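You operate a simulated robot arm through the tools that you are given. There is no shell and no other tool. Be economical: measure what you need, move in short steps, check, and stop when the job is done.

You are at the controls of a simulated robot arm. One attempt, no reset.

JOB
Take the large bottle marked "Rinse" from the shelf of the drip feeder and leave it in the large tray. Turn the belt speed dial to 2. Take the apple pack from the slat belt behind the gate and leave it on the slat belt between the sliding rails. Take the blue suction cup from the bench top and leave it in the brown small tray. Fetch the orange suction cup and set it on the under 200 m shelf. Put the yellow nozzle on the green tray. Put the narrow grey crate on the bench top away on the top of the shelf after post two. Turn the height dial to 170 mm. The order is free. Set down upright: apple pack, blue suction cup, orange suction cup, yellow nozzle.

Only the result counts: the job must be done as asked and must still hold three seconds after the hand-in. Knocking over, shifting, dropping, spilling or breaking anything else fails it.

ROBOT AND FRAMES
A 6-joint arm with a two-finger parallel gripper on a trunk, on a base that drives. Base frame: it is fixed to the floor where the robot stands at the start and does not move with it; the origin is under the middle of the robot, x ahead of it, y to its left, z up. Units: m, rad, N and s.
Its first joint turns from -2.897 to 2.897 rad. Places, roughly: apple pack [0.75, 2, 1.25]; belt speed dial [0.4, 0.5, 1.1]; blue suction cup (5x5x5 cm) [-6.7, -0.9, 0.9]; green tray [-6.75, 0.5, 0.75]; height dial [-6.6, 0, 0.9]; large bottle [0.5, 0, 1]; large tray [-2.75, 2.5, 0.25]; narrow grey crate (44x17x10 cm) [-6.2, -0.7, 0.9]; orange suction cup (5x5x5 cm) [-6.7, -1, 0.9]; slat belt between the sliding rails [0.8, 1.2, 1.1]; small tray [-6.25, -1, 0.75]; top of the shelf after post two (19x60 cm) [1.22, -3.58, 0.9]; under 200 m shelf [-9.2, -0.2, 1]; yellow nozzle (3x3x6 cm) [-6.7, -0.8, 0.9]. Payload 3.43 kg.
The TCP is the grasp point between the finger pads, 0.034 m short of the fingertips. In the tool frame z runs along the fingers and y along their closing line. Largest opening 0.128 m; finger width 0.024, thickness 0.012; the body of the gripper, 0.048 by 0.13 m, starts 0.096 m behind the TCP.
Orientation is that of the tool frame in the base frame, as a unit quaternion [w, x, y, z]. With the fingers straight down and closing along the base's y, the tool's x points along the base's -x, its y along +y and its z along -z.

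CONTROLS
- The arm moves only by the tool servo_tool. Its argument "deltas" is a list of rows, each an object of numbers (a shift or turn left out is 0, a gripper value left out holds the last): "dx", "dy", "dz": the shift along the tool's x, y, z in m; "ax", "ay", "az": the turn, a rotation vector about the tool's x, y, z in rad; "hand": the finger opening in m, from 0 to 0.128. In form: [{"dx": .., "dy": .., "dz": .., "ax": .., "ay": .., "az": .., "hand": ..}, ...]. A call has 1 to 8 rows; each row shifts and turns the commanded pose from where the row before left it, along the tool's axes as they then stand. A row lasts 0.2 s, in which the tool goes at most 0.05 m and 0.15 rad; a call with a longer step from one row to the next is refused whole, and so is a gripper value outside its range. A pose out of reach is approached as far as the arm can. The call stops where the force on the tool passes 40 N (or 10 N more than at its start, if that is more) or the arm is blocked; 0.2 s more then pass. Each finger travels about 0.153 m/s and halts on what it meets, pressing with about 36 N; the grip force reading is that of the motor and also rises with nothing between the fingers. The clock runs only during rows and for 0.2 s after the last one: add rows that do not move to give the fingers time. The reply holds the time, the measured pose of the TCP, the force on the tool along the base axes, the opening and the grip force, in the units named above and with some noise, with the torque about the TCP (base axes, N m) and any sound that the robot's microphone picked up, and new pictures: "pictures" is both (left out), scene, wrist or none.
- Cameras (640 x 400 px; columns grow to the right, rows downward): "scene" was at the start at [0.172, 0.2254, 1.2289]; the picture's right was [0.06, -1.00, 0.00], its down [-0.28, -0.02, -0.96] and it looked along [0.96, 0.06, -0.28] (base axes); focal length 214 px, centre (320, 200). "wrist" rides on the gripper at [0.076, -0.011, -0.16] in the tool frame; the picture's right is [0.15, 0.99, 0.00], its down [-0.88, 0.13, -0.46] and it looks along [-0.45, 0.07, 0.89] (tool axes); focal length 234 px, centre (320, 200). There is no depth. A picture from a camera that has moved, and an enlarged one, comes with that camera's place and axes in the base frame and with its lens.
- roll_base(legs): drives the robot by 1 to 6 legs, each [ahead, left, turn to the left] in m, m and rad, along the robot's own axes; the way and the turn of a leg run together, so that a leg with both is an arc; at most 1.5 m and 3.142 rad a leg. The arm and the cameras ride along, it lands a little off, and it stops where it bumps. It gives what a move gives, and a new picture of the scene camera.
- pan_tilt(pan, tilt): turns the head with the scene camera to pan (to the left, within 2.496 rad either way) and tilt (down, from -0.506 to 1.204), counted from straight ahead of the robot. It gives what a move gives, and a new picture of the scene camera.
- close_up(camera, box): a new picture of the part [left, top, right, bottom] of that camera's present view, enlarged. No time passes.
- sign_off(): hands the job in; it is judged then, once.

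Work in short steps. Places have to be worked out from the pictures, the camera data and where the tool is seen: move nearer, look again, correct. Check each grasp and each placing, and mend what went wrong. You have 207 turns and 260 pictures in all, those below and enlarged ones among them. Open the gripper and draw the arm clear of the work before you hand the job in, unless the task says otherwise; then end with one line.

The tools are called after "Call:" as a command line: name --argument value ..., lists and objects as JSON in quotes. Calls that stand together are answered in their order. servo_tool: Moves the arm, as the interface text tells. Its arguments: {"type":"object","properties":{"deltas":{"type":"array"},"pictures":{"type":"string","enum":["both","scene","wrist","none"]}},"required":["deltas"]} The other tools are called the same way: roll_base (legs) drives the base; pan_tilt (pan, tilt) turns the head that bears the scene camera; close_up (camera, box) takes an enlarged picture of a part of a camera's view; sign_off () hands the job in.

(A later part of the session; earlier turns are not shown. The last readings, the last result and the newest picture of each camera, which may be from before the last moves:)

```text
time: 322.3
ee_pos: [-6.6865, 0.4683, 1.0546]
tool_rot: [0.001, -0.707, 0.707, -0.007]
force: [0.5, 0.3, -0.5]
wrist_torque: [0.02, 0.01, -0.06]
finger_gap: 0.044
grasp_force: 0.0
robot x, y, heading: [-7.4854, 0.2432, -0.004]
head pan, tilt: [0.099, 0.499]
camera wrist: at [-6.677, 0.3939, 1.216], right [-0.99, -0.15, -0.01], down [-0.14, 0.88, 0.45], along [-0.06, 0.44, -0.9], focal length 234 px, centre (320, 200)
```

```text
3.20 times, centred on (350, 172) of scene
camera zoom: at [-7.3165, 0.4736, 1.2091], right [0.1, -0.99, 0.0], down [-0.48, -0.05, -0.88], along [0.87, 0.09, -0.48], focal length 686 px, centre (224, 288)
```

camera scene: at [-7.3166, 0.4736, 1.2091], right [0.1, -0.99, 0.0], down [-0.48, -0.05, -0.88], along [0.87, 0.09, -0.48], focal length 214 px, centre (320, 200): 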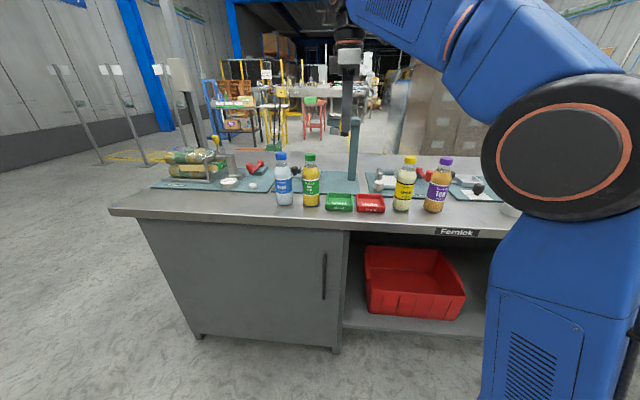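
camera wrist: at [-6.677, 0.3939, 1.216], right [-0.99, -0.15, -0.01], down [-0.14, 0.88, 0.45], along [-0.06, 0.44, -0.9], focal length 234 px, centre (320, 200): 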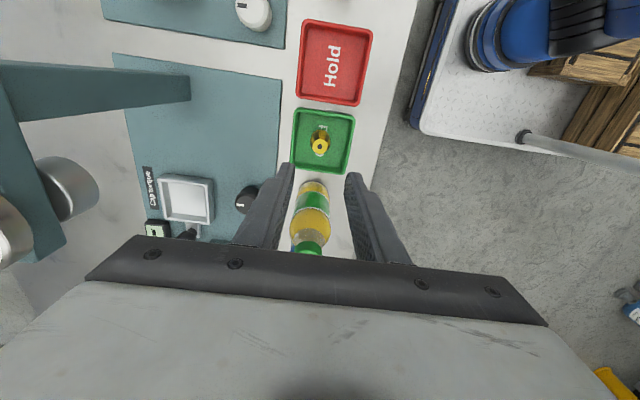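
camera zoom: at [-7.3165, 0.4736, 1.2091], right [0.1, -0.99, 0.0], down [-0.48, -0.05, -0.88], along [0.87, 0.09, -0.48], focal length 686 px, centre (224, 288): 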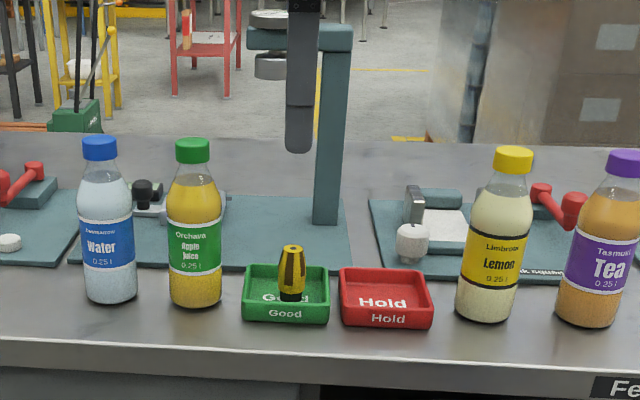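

The nozzle stands upright in the green tray. Next the height dial, near [-6.6, 0]; I'll rise, back off, shift south and look.

Call:
servo_tool --deltas '[{"dz": -0.045}, {"dz": -0.03}]' --pictures "none"

Call:
roll_base --legs '[[-0.27, 0, 0], [0, -0.45, 0]]'

Call:
close_up --camera "scene" --box '[200, 90, 460, 252]'

Call:
close_up --camera "wrist" --box '[0, 0, 640, 400]'

```text
time: 322.9
ee_pos: [-6.6886, 0.468, 1.1317]
tool_rot: [-0.001, 0.707, -0.707, 0.008]
force: [0.3, -0.5, -0.3]
wrist_torque: [0.0, 0.0, -0.04]
finger_gap: 0.0437
grasp_force: 0.0
robot x, y, heading: [-7.4855, 0.2457, -0.003]
head pan, tilt: [0.099, 0.499]
```

```text
time: 327.1
ee_pos: [-6.9579, 0.0203, 1.1327]
tool_rot: [0.0, 0.71, -0.704, 0.008]
force: [0.6, -0.5, 0.2]
wrist_torque: [0.02, 0.0, 0.0]
finger_gap: 0.0442
grasp_force: 0.0
robot x, y, heading: [-7.7541, -0.2048, 0.003]
head pan, tilt: [0.099, 0.499]
camera scene: at [-7.5849, 0.0216, 1.2091], right [0.11, -0.99, 0.0], down [-0.48, -0.05, -0.88], along [0.87, 0.09, -0.48], focal length 214 px, centre (320, 200)
```

scene: 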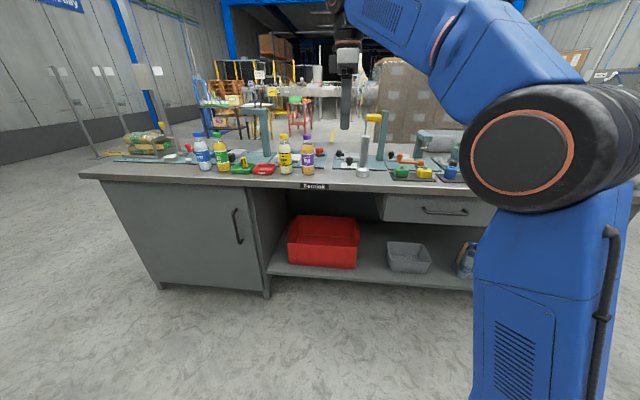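

```text
2.46 times, centred on (330, 171) of scene
camera zoom: at [-7.5849, 0.0216, 1.2091], right [0.11, -0.99, 0.0], down [-0.48, -0.05, -0.88], along [0.87, 0.09, -0.48], focal length 528 px, centre (295, 271)
```

zoom: 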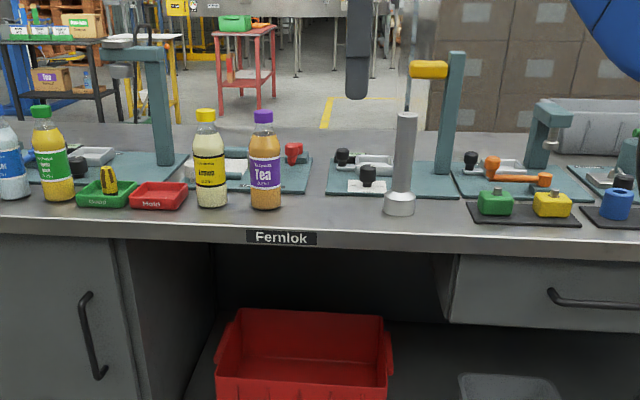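

```text
1.00 times, centred on (320, 200) of wrist (not enlarged: the box is as wide or as high as the picture)
camera zoom: at [-6.9477, -0.0539, 1.2928], right [-0.99, -0.15, -0.01], down [-0.14, 0.88, 0.45], along [-0.06, 0.44, -0.9], focal length 234 px, centre (320, 200)
```

zoom: 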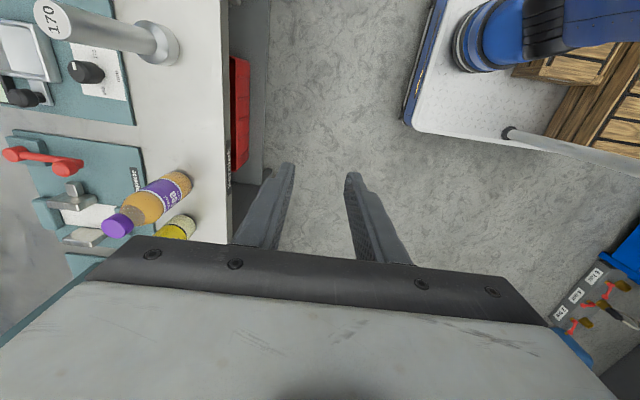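

The dial is at about [-6.586, -0.015], with a 170 mm post standing beside it at [-6.69, -0.06] (top z≈1.03), which I must avoid. I'll move in above it, staying high, for an overhead look.

Call:
roll_base --legs '[[0.33, 0.0, -0.003]]'

Call:
servo_tool --deltas '[{"hand": 0.06}]' --pictures "wrist"

Call:
close_up --camera "wrist" --box '[220, 20, 420, 180]'

```text
time: 329.3
ee_pos: [-6.6283, 0.0247, 1.1321]
tool_rot: [-0.001, 0.71, -0.704, 0.008]
force: [0.0, -0.3, 0.1]
wrist_torque: [-0.03, 0.0, 0.01]
finger_gap: 0.044
grasp_force: 0.0
robot x, y, heading: [-7.4238, -0.2074, 0.009]
head pan, tilt: [0.099, 0.499]
camera scene: at [-7.2551, 0.0247, 1.2091], right [0.11, -0.99, 0.0], down [-0.48, -0.05, -0.88], along [0.87, 0.1, -0.48], focal length 214 px, centre (320, 200)
```

scene: 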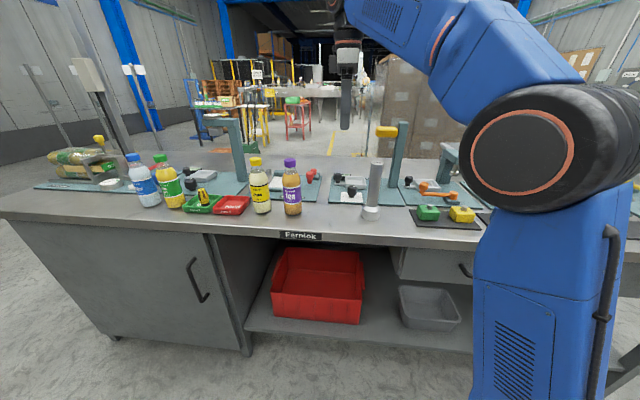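

```text
time: 329.7
ee_pos: [-6.628, 0.0253, 1.1306]
tool_rot: [-0.002, 0.71, -0.704, 0.007]
force: [-0.6, 0.1, 0.2]
wrist_torque: [-0.03, -0.02, -0.02]
finger_gap: 0.06
grasp_force: 0.1
robot x, y, heading: [-7.4253, -0.2056, 0.007]
head pan, tilt: [0.099, 0.499]
camera wrist: at [-6.6177, -0.0493, 1.2927], right [-0.99, -0.16, -0.01], down [-0.14, 0.88, 0.45], along [-0.06, 0.44, -0.9], focal length 234 px, centre (320, 200)
```

wrist: 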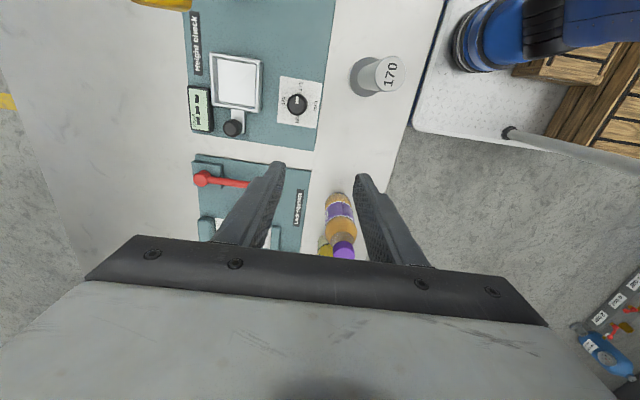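

```text
2.50 times, centred on (320, 100) of wrist
camera zoom: at [-6.6177, -0.0493, 1.2927], right [-0.99, -0.16, -0.01], down [-0.14, 0.88, 0.45], along [-0.06, 0.44, -0.9], focal length 585 px, centre (320, 450)
```

zoom: 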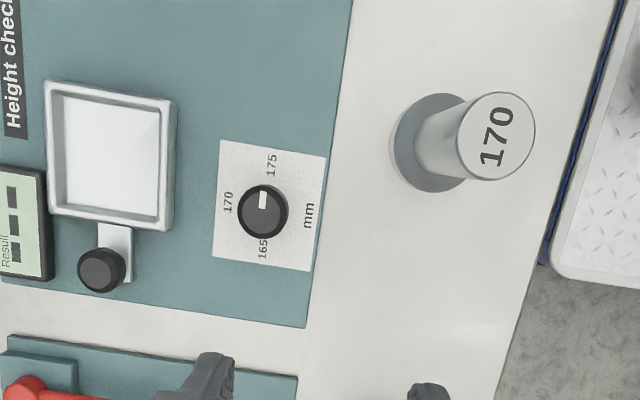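

The pointer is at 175 (south) and 170 is to the east, so it needs a 90° counter-clockwise turn seen from above. The knob centre is about [-6.581, -0.013]. I'll move over it and down part way.

Call:
servo_tool --deltas '[{"dy": -0.03, "dx": 0.025}, {"dy": -0.017, "dx": 0.013}, {"dz": 0.045}, {"dz": 0.045}, {"dz": 0.035}]' --pictures "wrist"

Call:
close_up --camera "scene" --box '[300, 110, 460, 235]'

```text
time: 330.9
ee_pos: [-6.5781, -0.0144, 1.0078]
tool_rot: [-0.001, 0.711, -0.703, 0.008]
force: [-0.7, -0.1, 0.2]
wrist_torque: [0.0, -0.03, 0.0]
finger_gap: 0.06
grasp_force: 0.0
robot x, y, heading: [-7.4222, -0.2086, 0.004]
head pan, tilt: [0.099, 0.499]
camera wrist: at [-6.5683, -0.0875, 1.1684], right [-0.99, -0.16, -0.01], down [-0.14, 0.88, 0.45], along [-0.06, 0.44, -0.9], focal length 234 px, centre (320, 200)
```

wrist: 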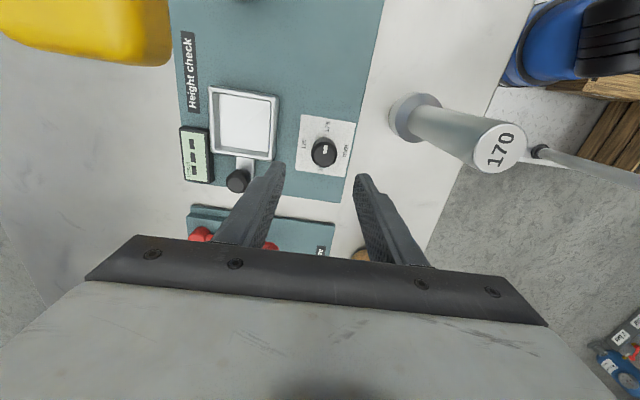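

```text
3.20 times, centred on (380, 172) of scene
camera zoom: at [-7.2552, 0.0247, 1.2092], right [0.11, -0.99, 0.0], down [-0.48, -0.05, -0.88], along [0.87, 0.1, -0.48], focal length 686 px, centre (128, 288)
```

zoom: 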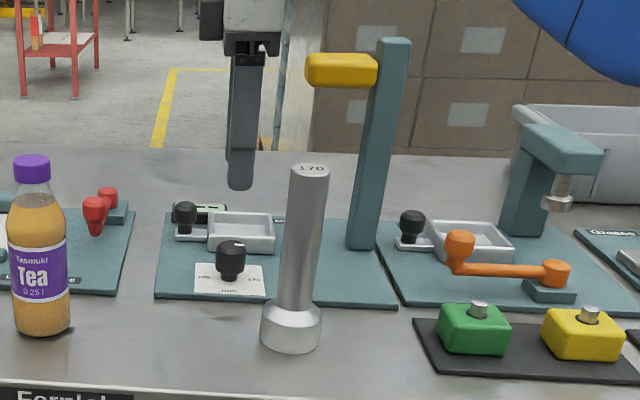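

The yellow stop block on the fixture would foul the wrist camera when turning on that side. I'll rise and swing the gripper round by 180°, so its camera sweeps the free north-west side instead.

Call:
servo_tool --deltas '[{"dz": -0.045}, {"dz": -0.045}, {"dz": -0.03}, {"az": 0.149}, {"az": 0.149}, {"az": 0.149}, {"az": 0.149}, {"az": 0.149}]' --pictures "none"

Call:
servo_tool --deltas '[{"az": 0.149}, {"az": 0.149}, {"az": 0.149}, {"az": 0.149}, {"az": 0.149}, {"az": 0.149}, {"az": 0.149}, {"az": 0.149}]' --pictures "none"

Call:
servo_tool --deltas '[{"az": 0.149}, {"az": 0.149}, {"az": 0.149}, {"az": 0.149}, {"az": 0.149}, {"az": 0.149}, {"az": 0.149}, {"az": 0.12}]' --pictures "wrist"

```text
time: 332.7
ee_pos: [-6.5797, -0.0127, 1.1269]
tool_rot: [0.004, -0.404, 0.915, -0.006]
force: [0.2, 0.0, 0.2]
wrist_torque: [0.01, 0.01, 0.01]
finger_gap: 0.0602
grasp_force: 0.1
robot x, y, heading: [-7.4243, -0.2059, 0.006]
head pan, tilt: [0.099, 0.499]
```

```text
time: 334.5
ee_pos: [-6.5805, -0.0124, 1.1279]
tool_rot: [0.008, 0.179, 0.984, -0.003]
force: [-0.6, -0.1, 0.6]
wrist_torque: [-0.05, 0.0, 0.02]
finger_gap: 0.0602
grasp_force: 0.0
robot x, y, heading: [-7.4266, -0.2041, 0.012]
head pan, tilt: [0.099, 0.499]
```

```text
time: 336.3
ee_pos: [-6.5793, -0.0126, 1.129]
tool_rot: [0.008, 0.691, 0.723, 0.001]
force: [0.2, 0.4, -0.5]
wrist_torque: [0.04, 0.01, -0.01]
finger_gap: 0.06
grasp_force: 0.0
robot x, y, heading: [-7.4227, -0.2067, 0.009]
head pan, tilt: [0.099, 0.499]
camera wrist: at [-6.5968, 0.0642, 1.2873], right [0.98, 0.19, 0.01], down [0.17, -0.87, 0.47], along [0.1, -0.46, -0.88], focal length 234 px, centre (320, 200)
```

wrist: 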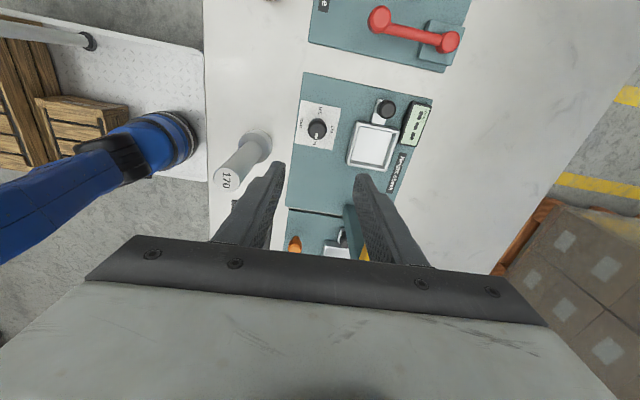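

Good pose. I'll descend on the knob.

Call:
servo_tool --deltas '[{"dy": -0.003, "dx": -0.0025}, {"dz": 0.045}, {"dz": 0.045}, {"dz": 0.045}, {"dz": 0.045}]' --pictures "none"

Call:
servo_tool --deltas '[{"dz": 0.02}, {"dz": 0.02}, {}]' --pictures "wrist"

```text
time: 337.5
ee_pos: [-6.5815, -0.0187, 0.9473]
tool_rot: [0.008, 0.689, 0.724, 0.001]
force: [-0.5, -0.7, 0.8]
wrist_torque: [0.04, -0.04, 0.0]
finger_gap: 0.0598
grasp_force: 0.1
robot x, y, heading: [-7.425, -0.2024, 0.008]
head pan, tilt: [0.099, 0.499]
```

```text
time: 338.3
ee_pos: [-6.5795, -0.0178, 0.9069]
tool_rot: [0.009, 0.689, 0.724, 0.001]
force: [0.1, -0.4, -1.0]
wrist_torque: [0.03, 0.04, 0.01]
finger_gap: 0.0599
grasp_force: 0.0
robot x, y, heading: [-7.4206, -0.2052, 0.009]
head pan, tilt: [0.099, 0.499]
camera wrist: at [-6.5973, 0.0588, 1.0668], right [0.98, 0.2, 0.01], down [0.17, -0.87, 0.47], along [0.1, -0.46, -0.88], focal length 234 px, centre (320, 200)
```

wrist: 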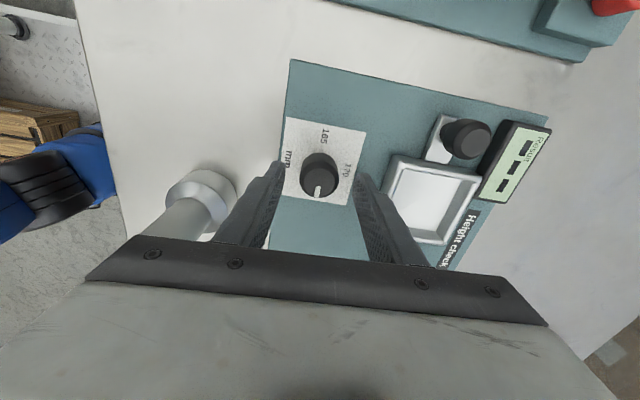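

The knob is between the fingers. Shift 5 mm, close, and start turning.

Call:
servo_tool --deltas '[{"dx": 0.005, "dy": -0.002}, {"hand": 0.02}, {"hand": 0.0}, {"hand": 0.0}]' --pictures "none"

Call:
servo_tool --deltas '[{"az": -0.12}, {"az": -0.12}, {"az": -0.12}, {"az": -0.12}, {"az": -0.12}, {"az": -0.12}]' --pictures "wrist"

```text
time: 339.3
ee_pos: [-6.5826, -0.0135, 0.9076]
tool_rot: [0.007, 0.69, 0.724, 0.001]
force: [8.6, 0.7, 1.6]
wrist_torque: [0.18, -0.23, 0.03]
finger_gap: 0.0313
grasp_force: 44.9
robot x, y, heading: [-7.4227, -0.2034, 0.008]
head pan, tilt: [0.099, 0.499]
```

```text
time: 340.7
ee_pos: [-6.5812, -0.0132, 0.9087]
tool_rot: [0.01, 0.39, 0.921, -0.001]
force: [26.0, 10.6, 18.6]
wrist_torque: [1.04, -0.33, -0.01]
finger_gap: 0.0314
grasp_force: 44.5
robot x, y, heading: [-7.4204, -0.2069, 0.003]
head pan, tilt: [0.099, 0.499]
camera wrist: at [-6.645, 0.035, 1.0665], right [0.61, 0.79, 0.0], down [0.7, -0.54, 0.47], along [0.38, -0.28, -0.88], focal length 234 px, centre (320, 200)
```

wrist: 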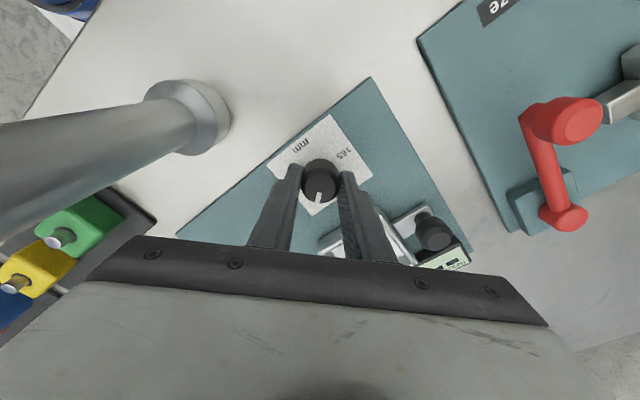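

Turned 0.72 rad, and the pointer follows. Continue with the rest.

Call:
servo_tool --deltas '[{"az": -0.1}, {"az": -0.1}, {"az": -0.1}, {"az": -0.1}]' --pictures "none"

Call:
servo_tool --deltas '[{"az": -0.1}, {"az": -0.1}, {"az": -0.1}, {"az": -0.1}]' --pictures "wrist"

```text
time: 341.7
ee_pos: [-6.5809, -0.0126, 0.9077]
tool_rot: [0.007, 0.199, 0.98, -0.003]
force: [31.3, 11.7, 19.7]
wrist_torque: [0.25, -1.53, -0.01]
finger_gap: 0.0316
grasp_force: 44.6
robot x, y, heading: [-7.4242, -0.2052, 0.005]
head pan, tilt: [0.099, 0.499]
```

```text
time: 342.7
ee_pos: [-6.5826, -0.0122, 0.9081]
tool_rot: [0.005, -0.001, 1.0, -0.005]
force: [13.0, 8.0, 6.7]
wrist_torque: [0.39, -1.07, -0.02]
finger_gap: 0.0315
grasp_force: 44.9
robot x, y, heading: [-7.4175, -0.207, 0.013]
head pan, tilt: [0.099, 0.499]
camera wrist: at [-6.6604, -0.0218, 1.0665], right [-0.15, 0.99, -0.01], down [0.88, 0.14, 0.46], along [0.46, 0.06, -0.89], focal length 234 px, centre (320, 200)
```

wrist: 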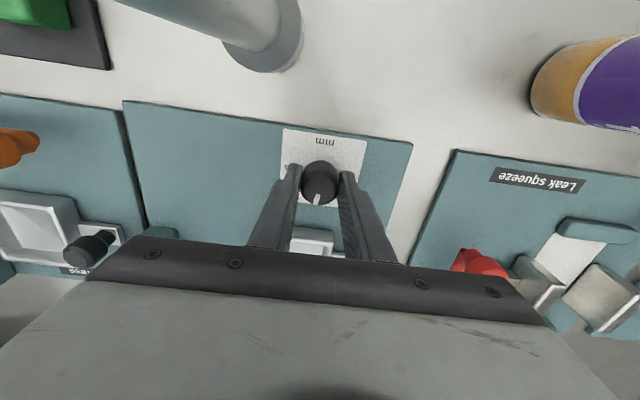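

Call:
close_up --camera "wrist" --box '[260, 110, 380, 230]'

```text
3.33 times, centred on (320, 170) of wrist
camera zoom: at [-6.6604, -0.0218, 1.0665], right [-0.15, 0.99, -0.01], down [0.88, 0.14, 0.46], along [0.46, 0.06, -0.89], focal length 781 px, centre (320, 300)
```

zoom: 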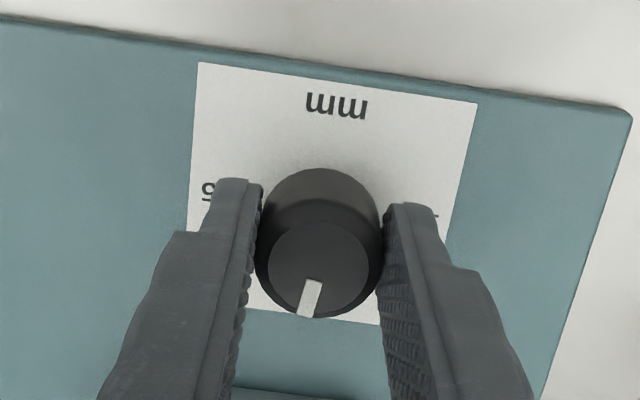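

The pointer is about 4° short of 170. A small extra turn, then release and check.

Call:
servo_tool --deltas '[{"az": -0.065}, {}]' --pictures "none"

Call:
servo_tool --deltas '[{"hand": 0.06}, {"hand": 0.06}, {}]' --pictures "none"

Call:
close_up --camera "wrist" --box '[260, 110, 380, 230]'

```text
time: 343.3
ee_pos: [-6.5827, -0.012, 0.9056]
tool_rot: [0.005, -0.033, 0.999, -0.005]
force: [-0.7, 9.9, -3.9]
wrist_torque: [0.47, -0.45, 0.05]
finger_gap: 0.0311
grasp_force: 44.8
robot x, y, heading: [-7.4215, -0.2083, 0.009]
head pan, tilt: [0.099, 0.499]
```

```text
time: 344.1
ee_pos: [-6.5828, -0.012, 0.9079]
tool_rot: [0.006, -0.033, 0.999, -0.006]
force: [0.4, -0.6, 0.4]
wrist_torque: [0.02, 0.02, 0.0]
finger_gap: 0.06
grasp_force: 0.1
robot x, y, heading: [-7.4195, -0.2046, 0.009]
head pan, tilt: [0.099, 0.499]
```

```text
3.33 times, centred on (320, 170) of wrist
camera zoom: at [-6.6592, -0.0272, 1.0671], right [-0.21, 0.98, -0.01], down [0.86, 0.19, 0.47], along [0.46, 0.09, -0.89], focal length 781 px, centre (320, 300)
```

zoom: 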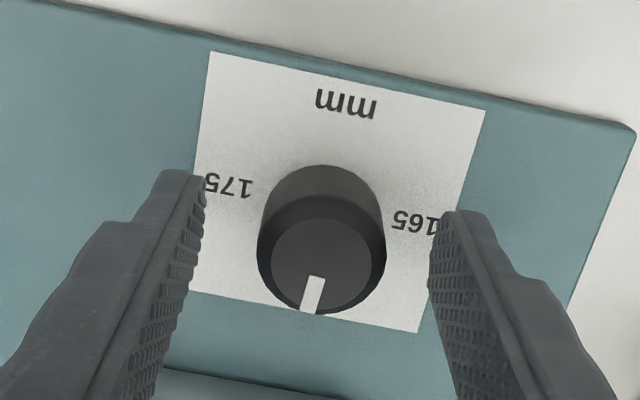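

The pointer now sits squarely on 170. I'll rise straight up and pull the arm in; the last item is the grey crate, best taken from the east side of the bench.

Call:
servo_tool --deltas '[{"dz": -0.04}, {"dz": -0.045}, {"dz": -0.045}, {"dz": -0.045}, {"dz": -0.045}, {"dx": 0.045}, {"dx": 0.045}, {"dx": 0.045}]' --pictures "none"

Call:
roll_base --legs '[[-0.3, 0, 0], [0, -0.9, -0.01], [0, -0.9, 0], [1.1, 0, 0], [1.05, 0, 0], [0, 0, 1.57]]'

```text
time: 345.9
ee_pos: [-6.7188, -0.0183, 1.1241]
tool_rot: [0.005, -0.031, 0.999, -0.006]
force: [0.5, 0.5, -1.0]
wrist_torque: [-0.07, 0.12, 0.01]
finger_gap: 0.0602
grasp_force: 0.1
robot x, y, heading: [-7.4228, -0.2057, 0.008]
head pan, tilt: [0.099, 0.499]
```

```text
time: 368.3
ee_pos: [-4.9897, -1.5946, 1.1264]
tool_rot: [0.009, -0.201, 0.979, -0.01]
force: [3.9, -21.0, -2.5]
wrist_torque: [2.86, 0.5, -0.12]
finger_gap: 0.0599
grasp_force: 0.0
robot x, y, heading: [-5.5893, -2.0104, 0.371]
head pan, tilt: [0.099, 0.499]
stopped in leg 6: the force on the tool passed its limit at 190 N (the readings are from after the stop); the commanded pose is now the measured one
camera scene: at [-5.5102, -1.7354, 1.2094], right [0.45, -0.89, 0.0], down [-0.43, -0.22, -0.88], along [0.78, 0.4, -0.48], focal length 214 px, centre (320, 200)
```

scene: 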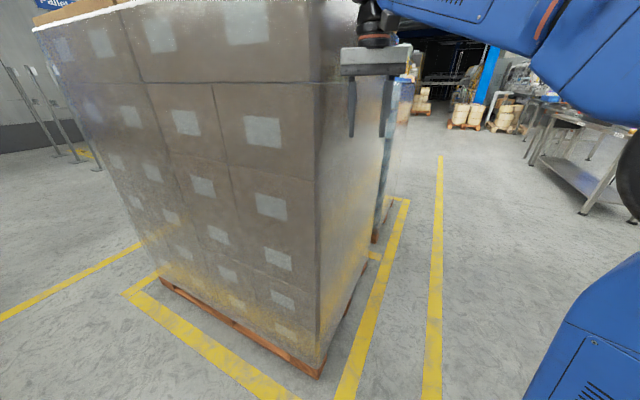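

The arm bumped the pallet while turning. I'll turn back right away and make the turn further west instead.

Call:
roll_base --legs '[[0, 0, -0.37], [-0.75, 0, 0]]'

Call:
pan_tilt --pan 0.3 --tilt 0.4

```text
time: 373.4
ee_pos: [-5.6212, -1.836, 1.1262]
tool_rot: [0.007, -0.018, 1.0, -0.011]
force: [0.6, 0.1, 0.3]
wrist_torque: [-0.01, -0.01, -0.01]
finger_gap: 0.06
grasp_force: 0.0
robot x, y, heading: [-6.3252, -2.0075, -0.003]
head pan, tilt: [0.099, 0.499]
camera scene: at [-6.1582, -1.7793, 1.2091], right [0.1, -0.99, 0.0], down [-0.48, -0.05, -0.88], along [0.87, 0.09, -0.48], focal length 214 px, centre (320, 200)
```

scene: 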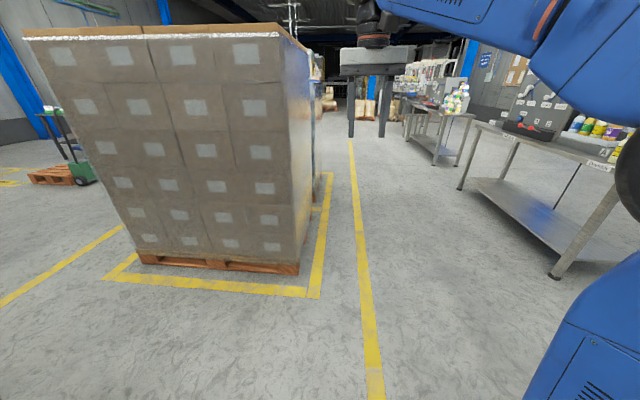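

```text
time: 374.2
ee_pos: [-5.6221, -1.8346, 1.1251]
tool_rot: [0.007, -0.018, 1.0, -0.011]
force: [0.3, 0.1, 0.2]
wrist_torque: [0.02, 0.01, -0.03]
finger_gap: 0.0599
grasp_force: 0.1
robot x, y, heading: [-6.3254, -2.0064, 0.004]
head pan, tilt: [0.3, 0.4]
camera scene: at [-6.1602, -1.761, 1.2182], right [0.3, -0.96, 0.0], down [-0.37, -0.12, -0.92], along [0.88, 0.27, -0.39], focal length 214 px, centre (320, 200)
```

scene: 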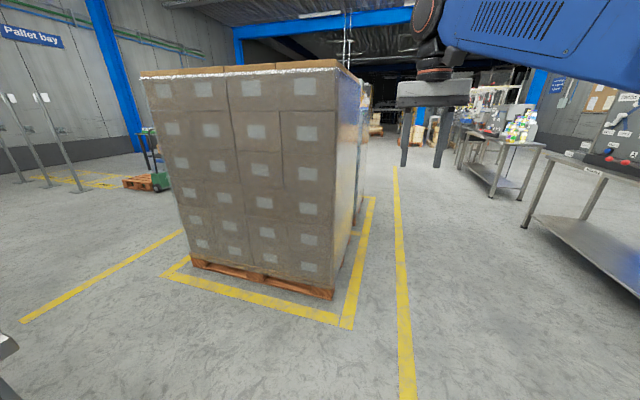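

The pallet still stands squarely within its marking. I'll turn north here, sidestep into the gap line, drive up the gap, and then face the bench.

Call:
roll_base --legs '[[0, 0, 1.57], [0, -0.74, 0], [1.0, 0, 0], [1.1, 0, 0]]'

```text
time: 391.9
ee_pos: [-5.825, 0.777, 1.1249]
tool_rot: [-0.012, 0.73, -0.683, 0.003]
force: [0.5, -0.7, -0.3]
wrist_torque: [0.0, 0.03, 0.02]
finger_gap: 0.06
grasp_force: 0.1
robot x, y, heading: [-5.6324, 0.0791, 1.603]
head pan, tilt: [0.3, 0.4]
camera scene: at [-5.885, 0.2367, 1.2183], right [0.95, 0.33, 0.0], down [0.13, -0.37, -0.92], along [-0.3, 0.87, -0.39], focal length 214 px, centre (320, 200)
```

scene: 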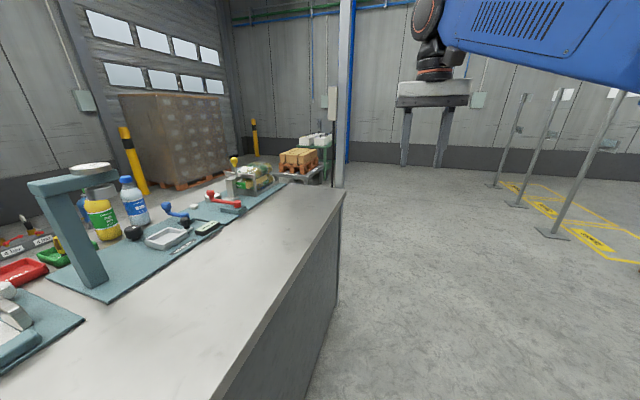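

Call:
roll_base --legs '[[0.05, -0.15, 0], [0, 0, 1.54], [0.1, 0, 0]]'

Call:
pan_tilt --pan 0.5 --tilt 0.55

```text
time: 397.8
ee_pos: [-6.2924, -0.0423, 1.1256]
tool_rot: [-0.01, 1.0, 0.019, -0.007]
force: [-0.6, -0.7, 0.5]
wrist_torque: [-0.03, 0.02, 0.01]
finger_gap: 0.0603
grasp_force: 0.2
robot x, y, heading: [-5.5879, 0.1317, -3.136]
head pan, tilt: [0.3, 0.4]
camera scene: at [-5.7565, -0.1168, 1.2183], right [-0.3, 0.95, 0.0], down [0.37, 0.12, -0.92], along [-0.88, -0.27, -0.39], focal length 214 px, centre (320, 200)
```

scene: 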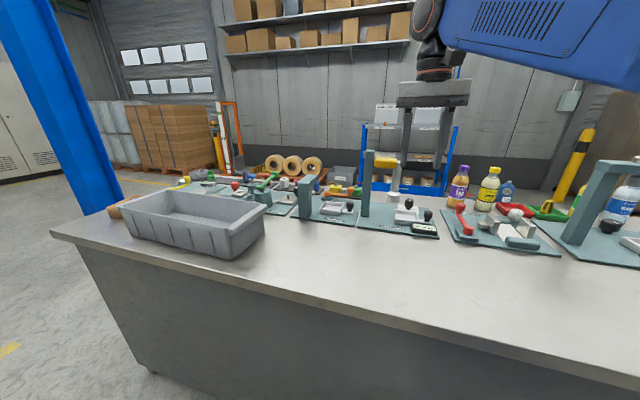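

```text
time: 398.6
ee_pos: [-6.2924, -0.0421, 1.1271]
tool_rot: [-0.011, 1.0, 0.019, -0.006]
force: [-0.2, -0.5, -0.2]
wrist_torque: [-0.01, -0.01, -0.01]
finger_gap: 0.0598
grasp_force: 0.0
robot x, y, heading: [-5.5883, 0.1339, -3.139]
head pan, tilt: [0.499, 0.55]
camera scene: at [-5.7469, -0.1324, 1.2046], right [-0.48, 0.88, 0.0], down [0.46, 0.25, -0.85], along [-0.75, -0.41, -0.52], focal length 214 px, centre (320, 200)
```

scene: 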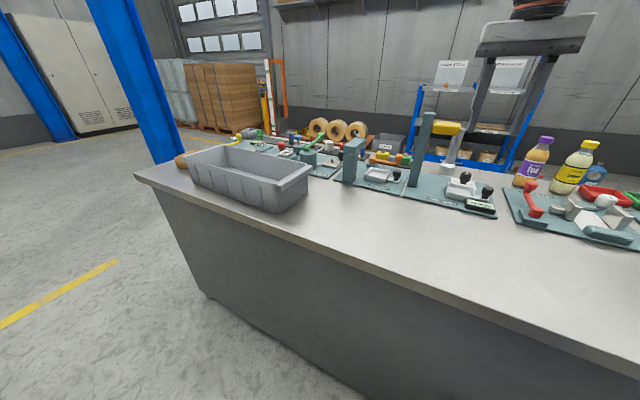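

The crate's rim spans x≈-6.15 to -6.285 and y≈-0.47 to -0.87, with the rim at z≈0.955. I'll sidestep to y≈-0.1 and move the tool over its east wall's middle while rotating 90°.

Call:
roll_base --legs '[[0, 0.23, 0]]'

Call:
servo_tool --deltas '[{"dx": 0.0155, "dy": 0.0445}, {"dx": 0.0155, "dy": 0.0445}, {"dx": 0.0155, "dy": 0.0445}, {"dx": 0.0155, "dy": 0.0445}, {"dx": 0.0155, "dy": 0.0445}, {"dx": 0.0155, "dy": 0.0445}, {"dx": 0.0155, "dy": 0.0445}, {"dx": 0.0155, "dy": 0.0445}]' --pictures "none"

Call:
servo_tool --deltas '[{"az": -0.149}, {"az": -0.149}, {"az": -0.149}, {"az": -0.149}, {"az": -0.149}, {"az": -0.149}, {"az": -0.149}, {"az": -0.149}]' --pictures "none"

Call:
servo_tool --deltas '[{"az": -0.149}, {"az": -0.149}, {"az": -0.08}]' --pictures "both"

```text
time: 400.3
ee_pos: [-6.2937, -0.2738, 1.1253]
tool_rot: [-0.012, 1.0, 0.018, -0.007]
force: [0.3, -0.5, -0.1]
wrist_torque: [-0.02, -0.01, 0.02]
finger_gap: 0.06
grasp_force: 0.1
robot x, y, heading: [-5.5853, -0.0981, 3.143]
head pan, tilt: [0.499, 0.55]
camera scene: at [-5.7471, -0.3648, 1.2046], right [-0.48, 0.88, 0.0], down [0.46, 0.25, -0.85], along [-0.75, -0.41, -0.52], focal length 214 px, centre (320, 200)
```

scene: 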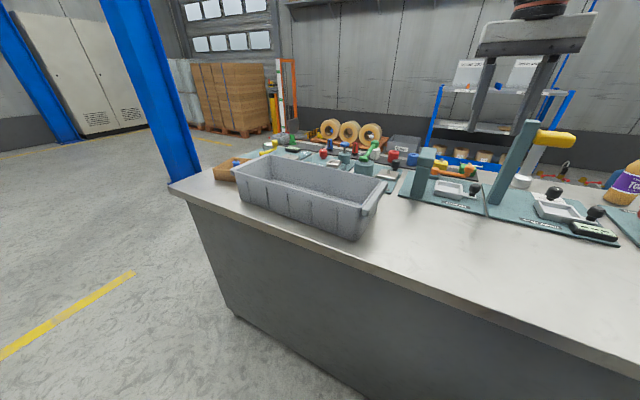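

```text
time: 402.1
ee_pos: [-6.1558, -0.6232, 1.1152]
tool_rot: [-0.009, 1.0, 0.017, -0.008]
force: [-0.2, 0.4, 1.2]
wrist_torque: [-0.09, -0.03, -0.01]
finger_gap: 0.0599
grasp_force: 0.1
robot x, y, heading: [-5.5866, -0.1036, 3.14]
head pan, tilt: [0.499, 0.55]
```

```text
time: 403.9
ee_pos: [-6.1552, -0.6231, 1.1133]
tool_rot: [-0.012, 0.817, 0.577, 0.0]
force: [0.2, 0.2, 0.8]
wrist_torque: [0.03, 0.0, 0.03]
finger_gap: 0.0599
grasp_force: 0.1
out of reach, approached as far as the arm can: row 7
robot x, y, heading: [-5.586, -0.1, 3.144]
head pan, tilt: [0.499, 0.55]
```

```text
time: 404.7
ee_pos: [-6.156, -0.6232, 1.1136]
tool_rot: [-0.013, 0.694, 0.72, 0.002]
force: [0.9, 0.3, -0.7]
wrist_torque: [0.02, -0.02, 0.0]
finger_gap: 0.0602
grasp_force: 0.1
robot x, y, heading: [-5.5853, -0.1007, 3.143]
head pan, tilt: [0.499, 0.55]
camera scene: at [-5.7471, -0.3649, 1.2045], right [-0.48, 0.88, 0.0], down [0.46, 0.25, -0.85], along [-0.75, -0.41, -0.52], focal length 214 px, centre (320, 200)
camera wrist: at [-6.1665, -0.5514, 1.2751], right [0.98, 0.18, -0.01], down [0.17, -0.88, 0.44], along [0.07, -0.43, -0.9], focal length 234 px, centre (320, 200)
```

scene: 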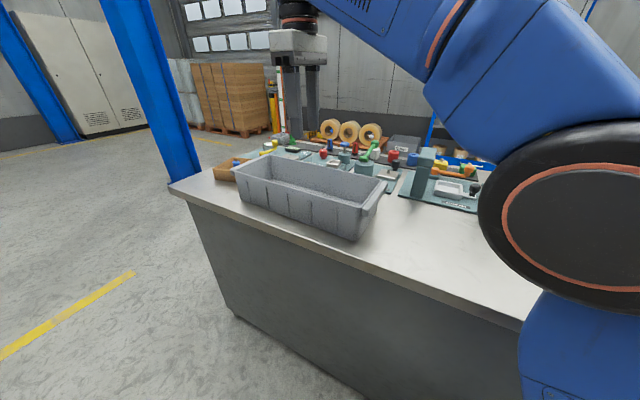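
wrist: 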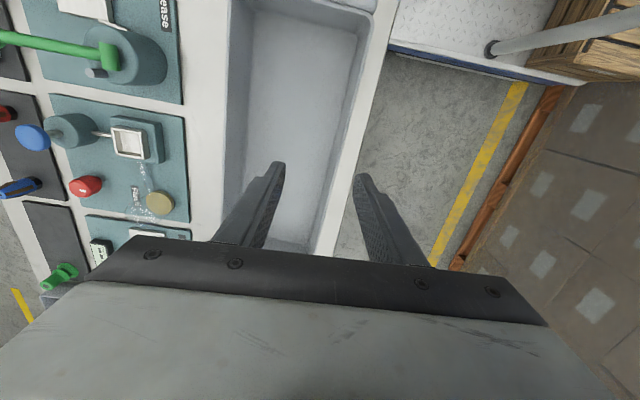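

Call:
close_up --camera "wrist" --box '[200, 0, 440, 260]'

```text
1.54 times, centred on (320, 130) of wrist
camera zoom: at [-6.1665, -0.5514, 1.2751], right [0.98, 0.18, -0.01], down [0.17, -0.88, 0.44], along [0.07, -0.43, -0.9], focal length 360 px, centre (320, 308)
```

zoom: 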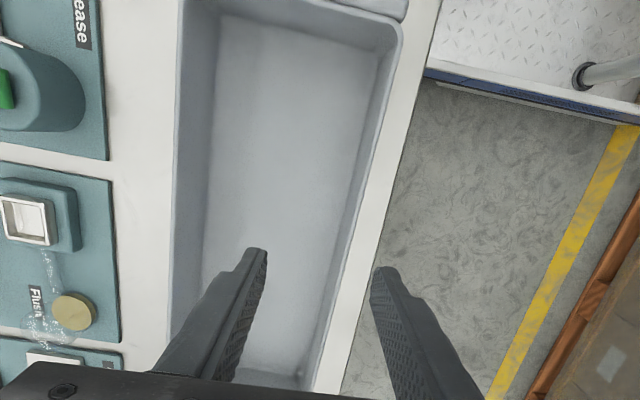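

The east rim is at x≈-6.13 and the crate's middle at y≈-0.69. I'll shift there and lower with the wall between the fingers.

Call:
servo_tool --deltas '[{"dx": -0.033, "dy": 0.013}, {"dx": -0.034, "dy": 0.013}, {"dz": 0.04}, {"dz": 0.04}, {"dz": 0.02}]' --pictures "wrist"

Call:
close_up --camera "scene" --box '[180, 50, 420, 250]'

```text
time: 405.9
ee_pos: [-6.1223, -0.6783, 0.9936]
tool_rot: [-0.012, 0.694, 0.72, 0.003]
force: [-0.1, 1.1, 0.9]
wrist_torque: [-0.01, 0.01, 0.01]
finger_gap: 0.0601
grasp_force: 0.1
out of reach, approached as far as the arm can: row 1, 2
robot x, y, heading: [-5.589, -0.1017, -3.145]
head pan, tilt: [0.499, 0.55]
camera wrist: at [-6.1348, -0.6076, 1.156], right [0.98, 0.18, -0.01], down [0.17, -0.89, 0.43], along [0.07, -0.43, -0.9], focal length 234 px, centre (320, 200)
```

wrist: 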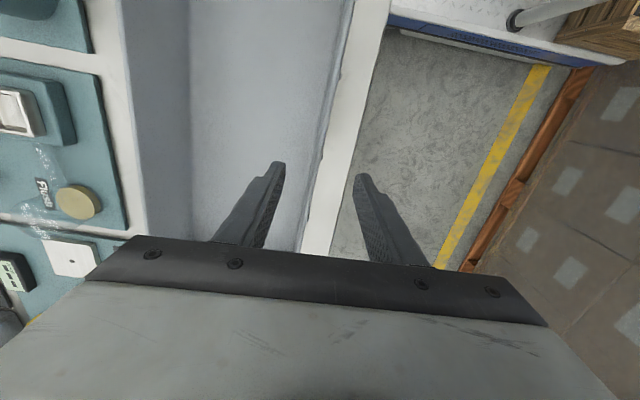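

```text
2.00 times, centred on (300, 150) of scene
camera zoom: at [-5.7471, -0.365, 1.2045], right [-0.48, 0.88, 0.0], down [0.46, 0.25, -0.85], along [-0.75, -0.41, -0.52], focal length 429 px, centre (360, 300)
```

zoom: 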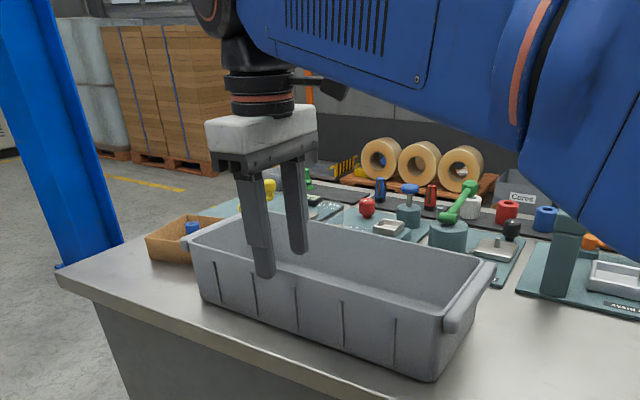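

The wall lies between the fingers at x≈-6.125. I'll shift 2 cm north to the middle, lower 8 cm and close.

Call:
servo_tool --deltas '[{"dx": 0.02, "dy": -0.003}, {"dz": 0.04}, {"dz": 0.042}, {"hand": 0.0}, {"hand": 0.0}, {"hand": 0.0}]' --pictures "both"

```text
time: 407.3
ee_pos: [-6.1287, -0.6576, 0.9136]
tool_rot: [-0.012, 0.694, 0.72, 0.004]
force: [0.8, 1.7, 1.1]
wrist_torque: [-0.95, -0.47, 0.24]
finger_gap: 0.0047
grasp_force: 36.0
robot x, y, heading: [-5.5842, -0.0993, 3.143]
head pan, tilt: [0.499, 0.55]
camera scene: at [-5.7471, -0.3648, 1.2046], right [-0.48, 0.88, 0.0], down [0.46, 0.25, -0.85], along [-0.75, -0.41, -0.52], focal length 214 px, centre (320, 200)
camera wrist: at [-6.1407, -0.5868, 1.0752], right [0.98, 0.18, -0.01], down [0.17, -0.89, 0.43], along [0.07, -0.43, -0.9], focal length 234 px, centre (320, 200)
```

scene: 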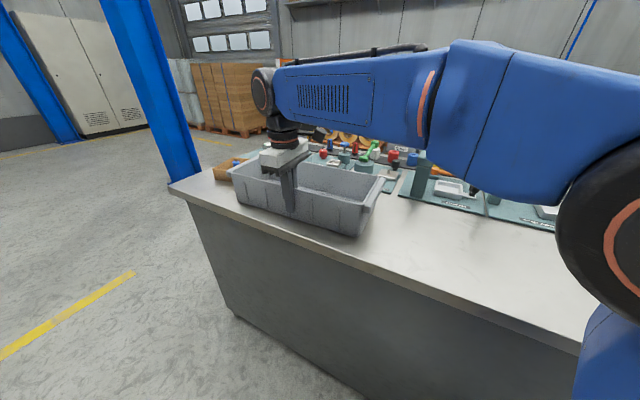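
wrist: 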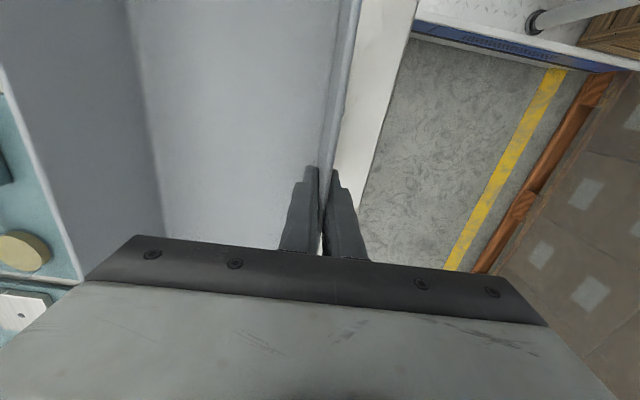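

The wall (4.7 mm) is gripped. Lift slowly and watch for tilt.

Call:
servo_tool --deltas '[{"dz": -0.02}, {"dz": -0.02}, {"dz": -0.02}, {}]' --pictures "both"

```text
time: 408.3
ee_pos: [-6.1283, -0.6599, 0.9724]
tool_rot: [-0.013, 0.695, 0.719, 0.003]
force: [-0.2, -0.2, -4.6]
wrist_torque: [0.04, -0.32, -0.04]
finger_gap: 0.0048
grasp_force: 35.8
robot x, y, heading: [-5.5873, -0.1004, 3.14]
head pan, tilt: [0.499, 0.55]
camera scene: at [-5.7472, -0.365, 1.2045], right [-0.48, 0.88, 0.0], down [0.46, 0.25, -0.85], along [-0.75, -0.41, -0.52], focal length 214 px, centre (320, 200)
camera wrist: at [-6.1406, -0.5874, 1.1347], right [0.98, 0.18, -0.01], down [0.17, -0.89, 0.43], along [0.07, -0.43, -0.9], focal length 234 px, centre (320, 200)
```

scene: 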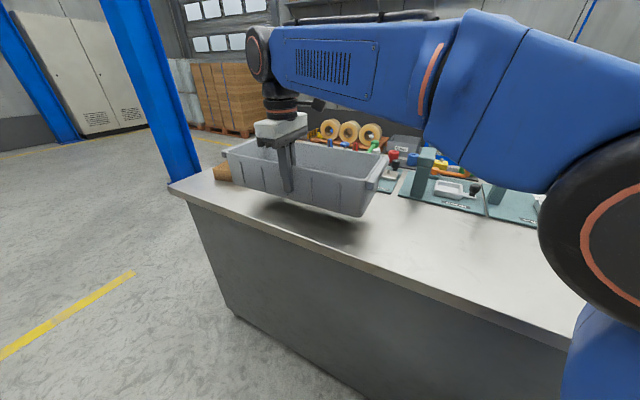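
wrist: 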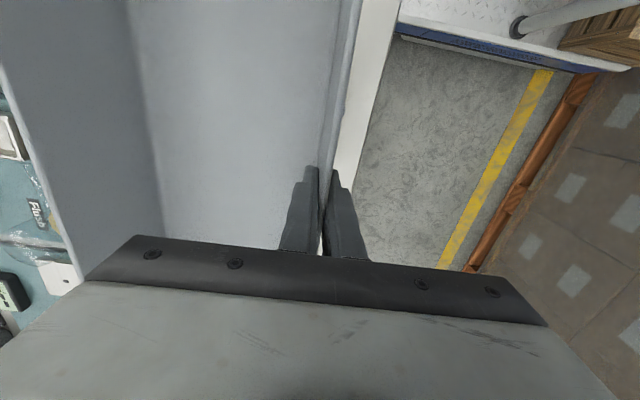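

The crate hangs level, about 0.48 kg. I'll raise it, sidestep north and back away from the bench.

Call:
servo_tool --deltas '[{"dz": -0.04}, {"dz": -0.04}, {"dz": -0.04}]' --pictures "none"

Call:
roll_base --legs '[[0, -0.52, 0], [-0.5, 0, 0]]'

```text
time: 409.1
ee_pos: [-6.1267, -0.6621, 1.0942]
tool_rot: [-0.014, 0.695, 0.719, 0.004]
force: [-1.1, 0.1, -3.9]
wrist_torque: [0.07, -0.36, 0.01]
finger_gap: 0.0047
grasp_force: 36.6
robot x, y, heading: [-5.588, -0.1021, 3.139]
head pan, tilt: [0.499, 0.55]
```

```text
time: 414.7
ee_pos: [-5.6128, -0.1582, 1.0931]
tool_rot: [-0.012, 0.691, 0.723, 0.003]
force: [-0.1, 0.7, -4.8]
wrist_torque: [0.06, -0.32, 0.03]
finger_gap: 0.0048
grasp_force: 36.3
robot x, y, heading: [-5.0808, 0.407, -3.137]
head pan, tilt: [0.499, 0.55]
camera scene: at [-5.2358, 0.1441, 1.2045], right [-0.49, 0.87, 0.0], down [0.46, 0.26, -0.85], along [-0.74, -0.42, -0.52], focal length 214 px, centre (320, 200)
```

scene: 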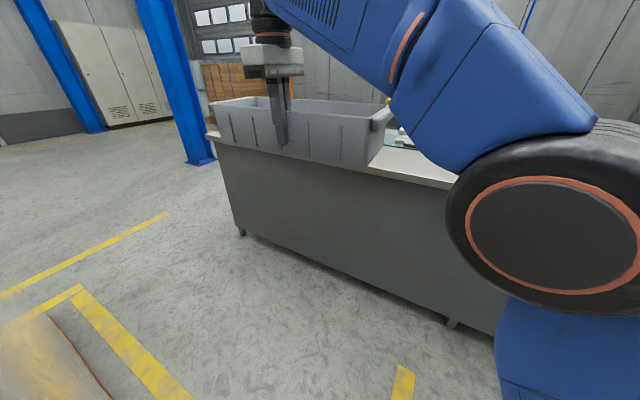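

Now I bring the crate in front of the robot for the drive back through the lane.

Call:
servo_tool --deltas '[{"dx": 0.046, "dy": -0.018}, {"dx": 0.046, "dy": -0.018}, {"dx": 0.046, "dy": -0.018}, {"dx": 0.046, "dy": -0.018}, {"dx": 0.046, "dy": -0.018}, {"dx": 0.046, "dy": -0.018}, {"dx": 0.046, "dy": -0.018}, {"dx": 0.046, "dy": -0.018}]' --pictures "none"

Call:
roll_base --legs '[[0, -0.03, -0.005], [-1.5, 0, 0]]'

```text
time: 416.5
ee_pos: [-5.7737, 0.204, 1.1046]
tool_rot: [-0.012, 0.69, 0.724, 0.003]
force: [0.3, 0.5, -4.2]
wrist_torque: [0.08, -0.36, 0.0]
finger_gap: 0.0047
grasp_force: 36.0
robot x, y, heading: [-5.0783, 0.4122, -3.129]
head pan, tilt: [0.499, 0.55]
```

```text
time: 424.4
ee_pos: [-4.2807, 0.2428, 1.1045]
tool_rot: [-0.012, 0.709, 0.705, 0.004]
force: [0.2, 0.0, -4.6]
wrist_torque: [0.05, -0.34, 0.01]
finger_gap: 0.005
grasp_force: 36.8
robot x, y, heading: [-3.5739, 0.4152, 3.106]
head pan, tilt: [0.499, 0.55]
camera scene: at [-3.7462, 0.1562, 1.2045], right [-0.44, 0.9, 0.0], down [0.47, 0.23, -0.85], along [-0.76, -0.38, -0.52], focal length 214 px, centre (320, 200)
```

scene: 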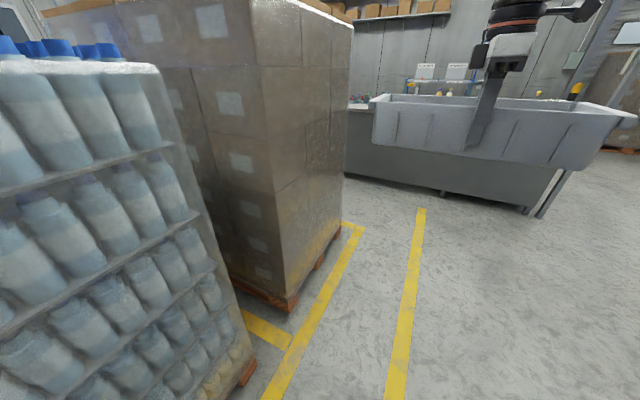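

Call:
roll_base --legs '[[0, 0, 0.035], [-1.5, 0, 0], [0, 0.1, 0], [-1.45, 0, 0]]'

Call:
pan_tilt --pan 2.2 --tilt 0.25

```text
time: 439.7
ee_pos: [-1.3259, 0.0825, 1.1038]
tool_rot: [-0.013, 0.706, 0.708, 0.004]
force: [-0.2, 0.5, -3.5]
wrist_torque: [0.05, -0.35, -0.01]
finger_gap: 0.0049
grasp_force: 35.9
robot x, y, heading: [-0.624, 0.2627, 3.111]
head pan, tilt: [0.499, 0.55]
camera scene: at [-0.7914, 0.0005, 1.2045], right [-0.45, 0.89, 0.0], down [0.47, 0.23, -0.85], along [-0.76, -0.38, -0.52], focal length 214 px, centre (320, 200)
```

scene: 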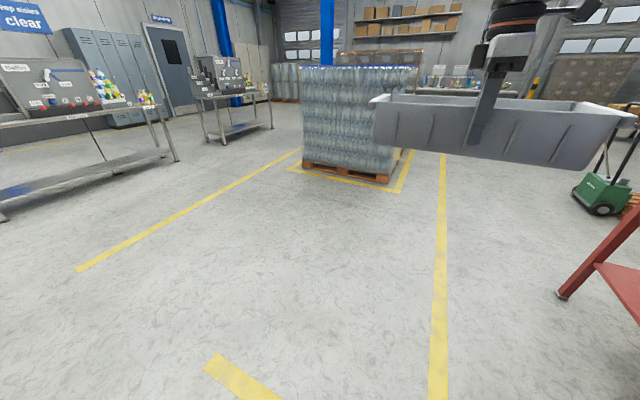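

```text
time: 441.5
ee_pos: [-1.3279, 0.0835, 1.1039]
tool_rot: [-0.013, 0.706, 0.708, 0.003]
force: [1.3, -0.5, -3.8]
wrist_torque: [0.06, -0.37, 0.01]
finger_gap: 0.0048
grasp_force: 36.1
robot x, y, heading: [-0.6203, 0.2594, 3.104]
head pan, tilt: [2.201, 0.25]
camera scene: at [-0.6587, -0.0365, 1.2322], right [-0.83, -0.56, 0.0], down [-0.14, 0.2, -0.97], along [0.54, -0.8, -0.25], focal length 214 px, centre (320, 200)
```

scene: 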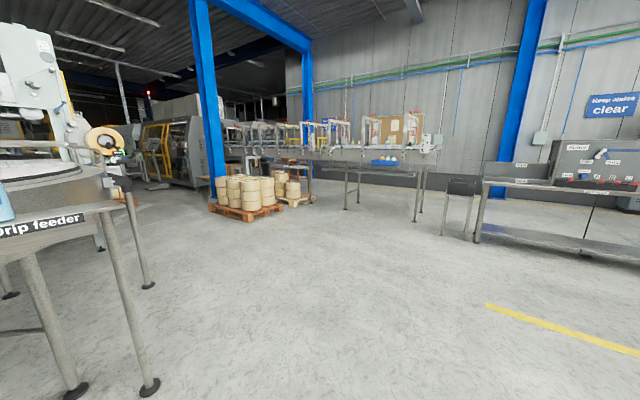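

Call:
close_up --camera "scene" --box '[230, 100, 480, 240]'

```text
2.56 times, centred on (355, 170) of scene
camera zoom: at [-0.6587, -0.0365, 1.2322], right [-0.83, -0.56, 0.0], down [-0.14, 0.2, -0.97], along [0.54, -0.8, -0.25], focal length 549 px, centre (230, 277)
```

zoom: 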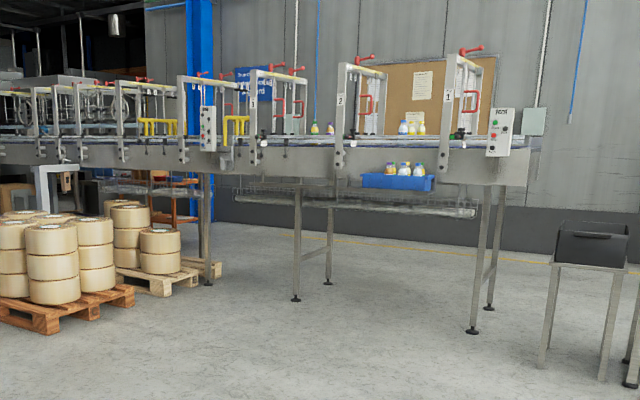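

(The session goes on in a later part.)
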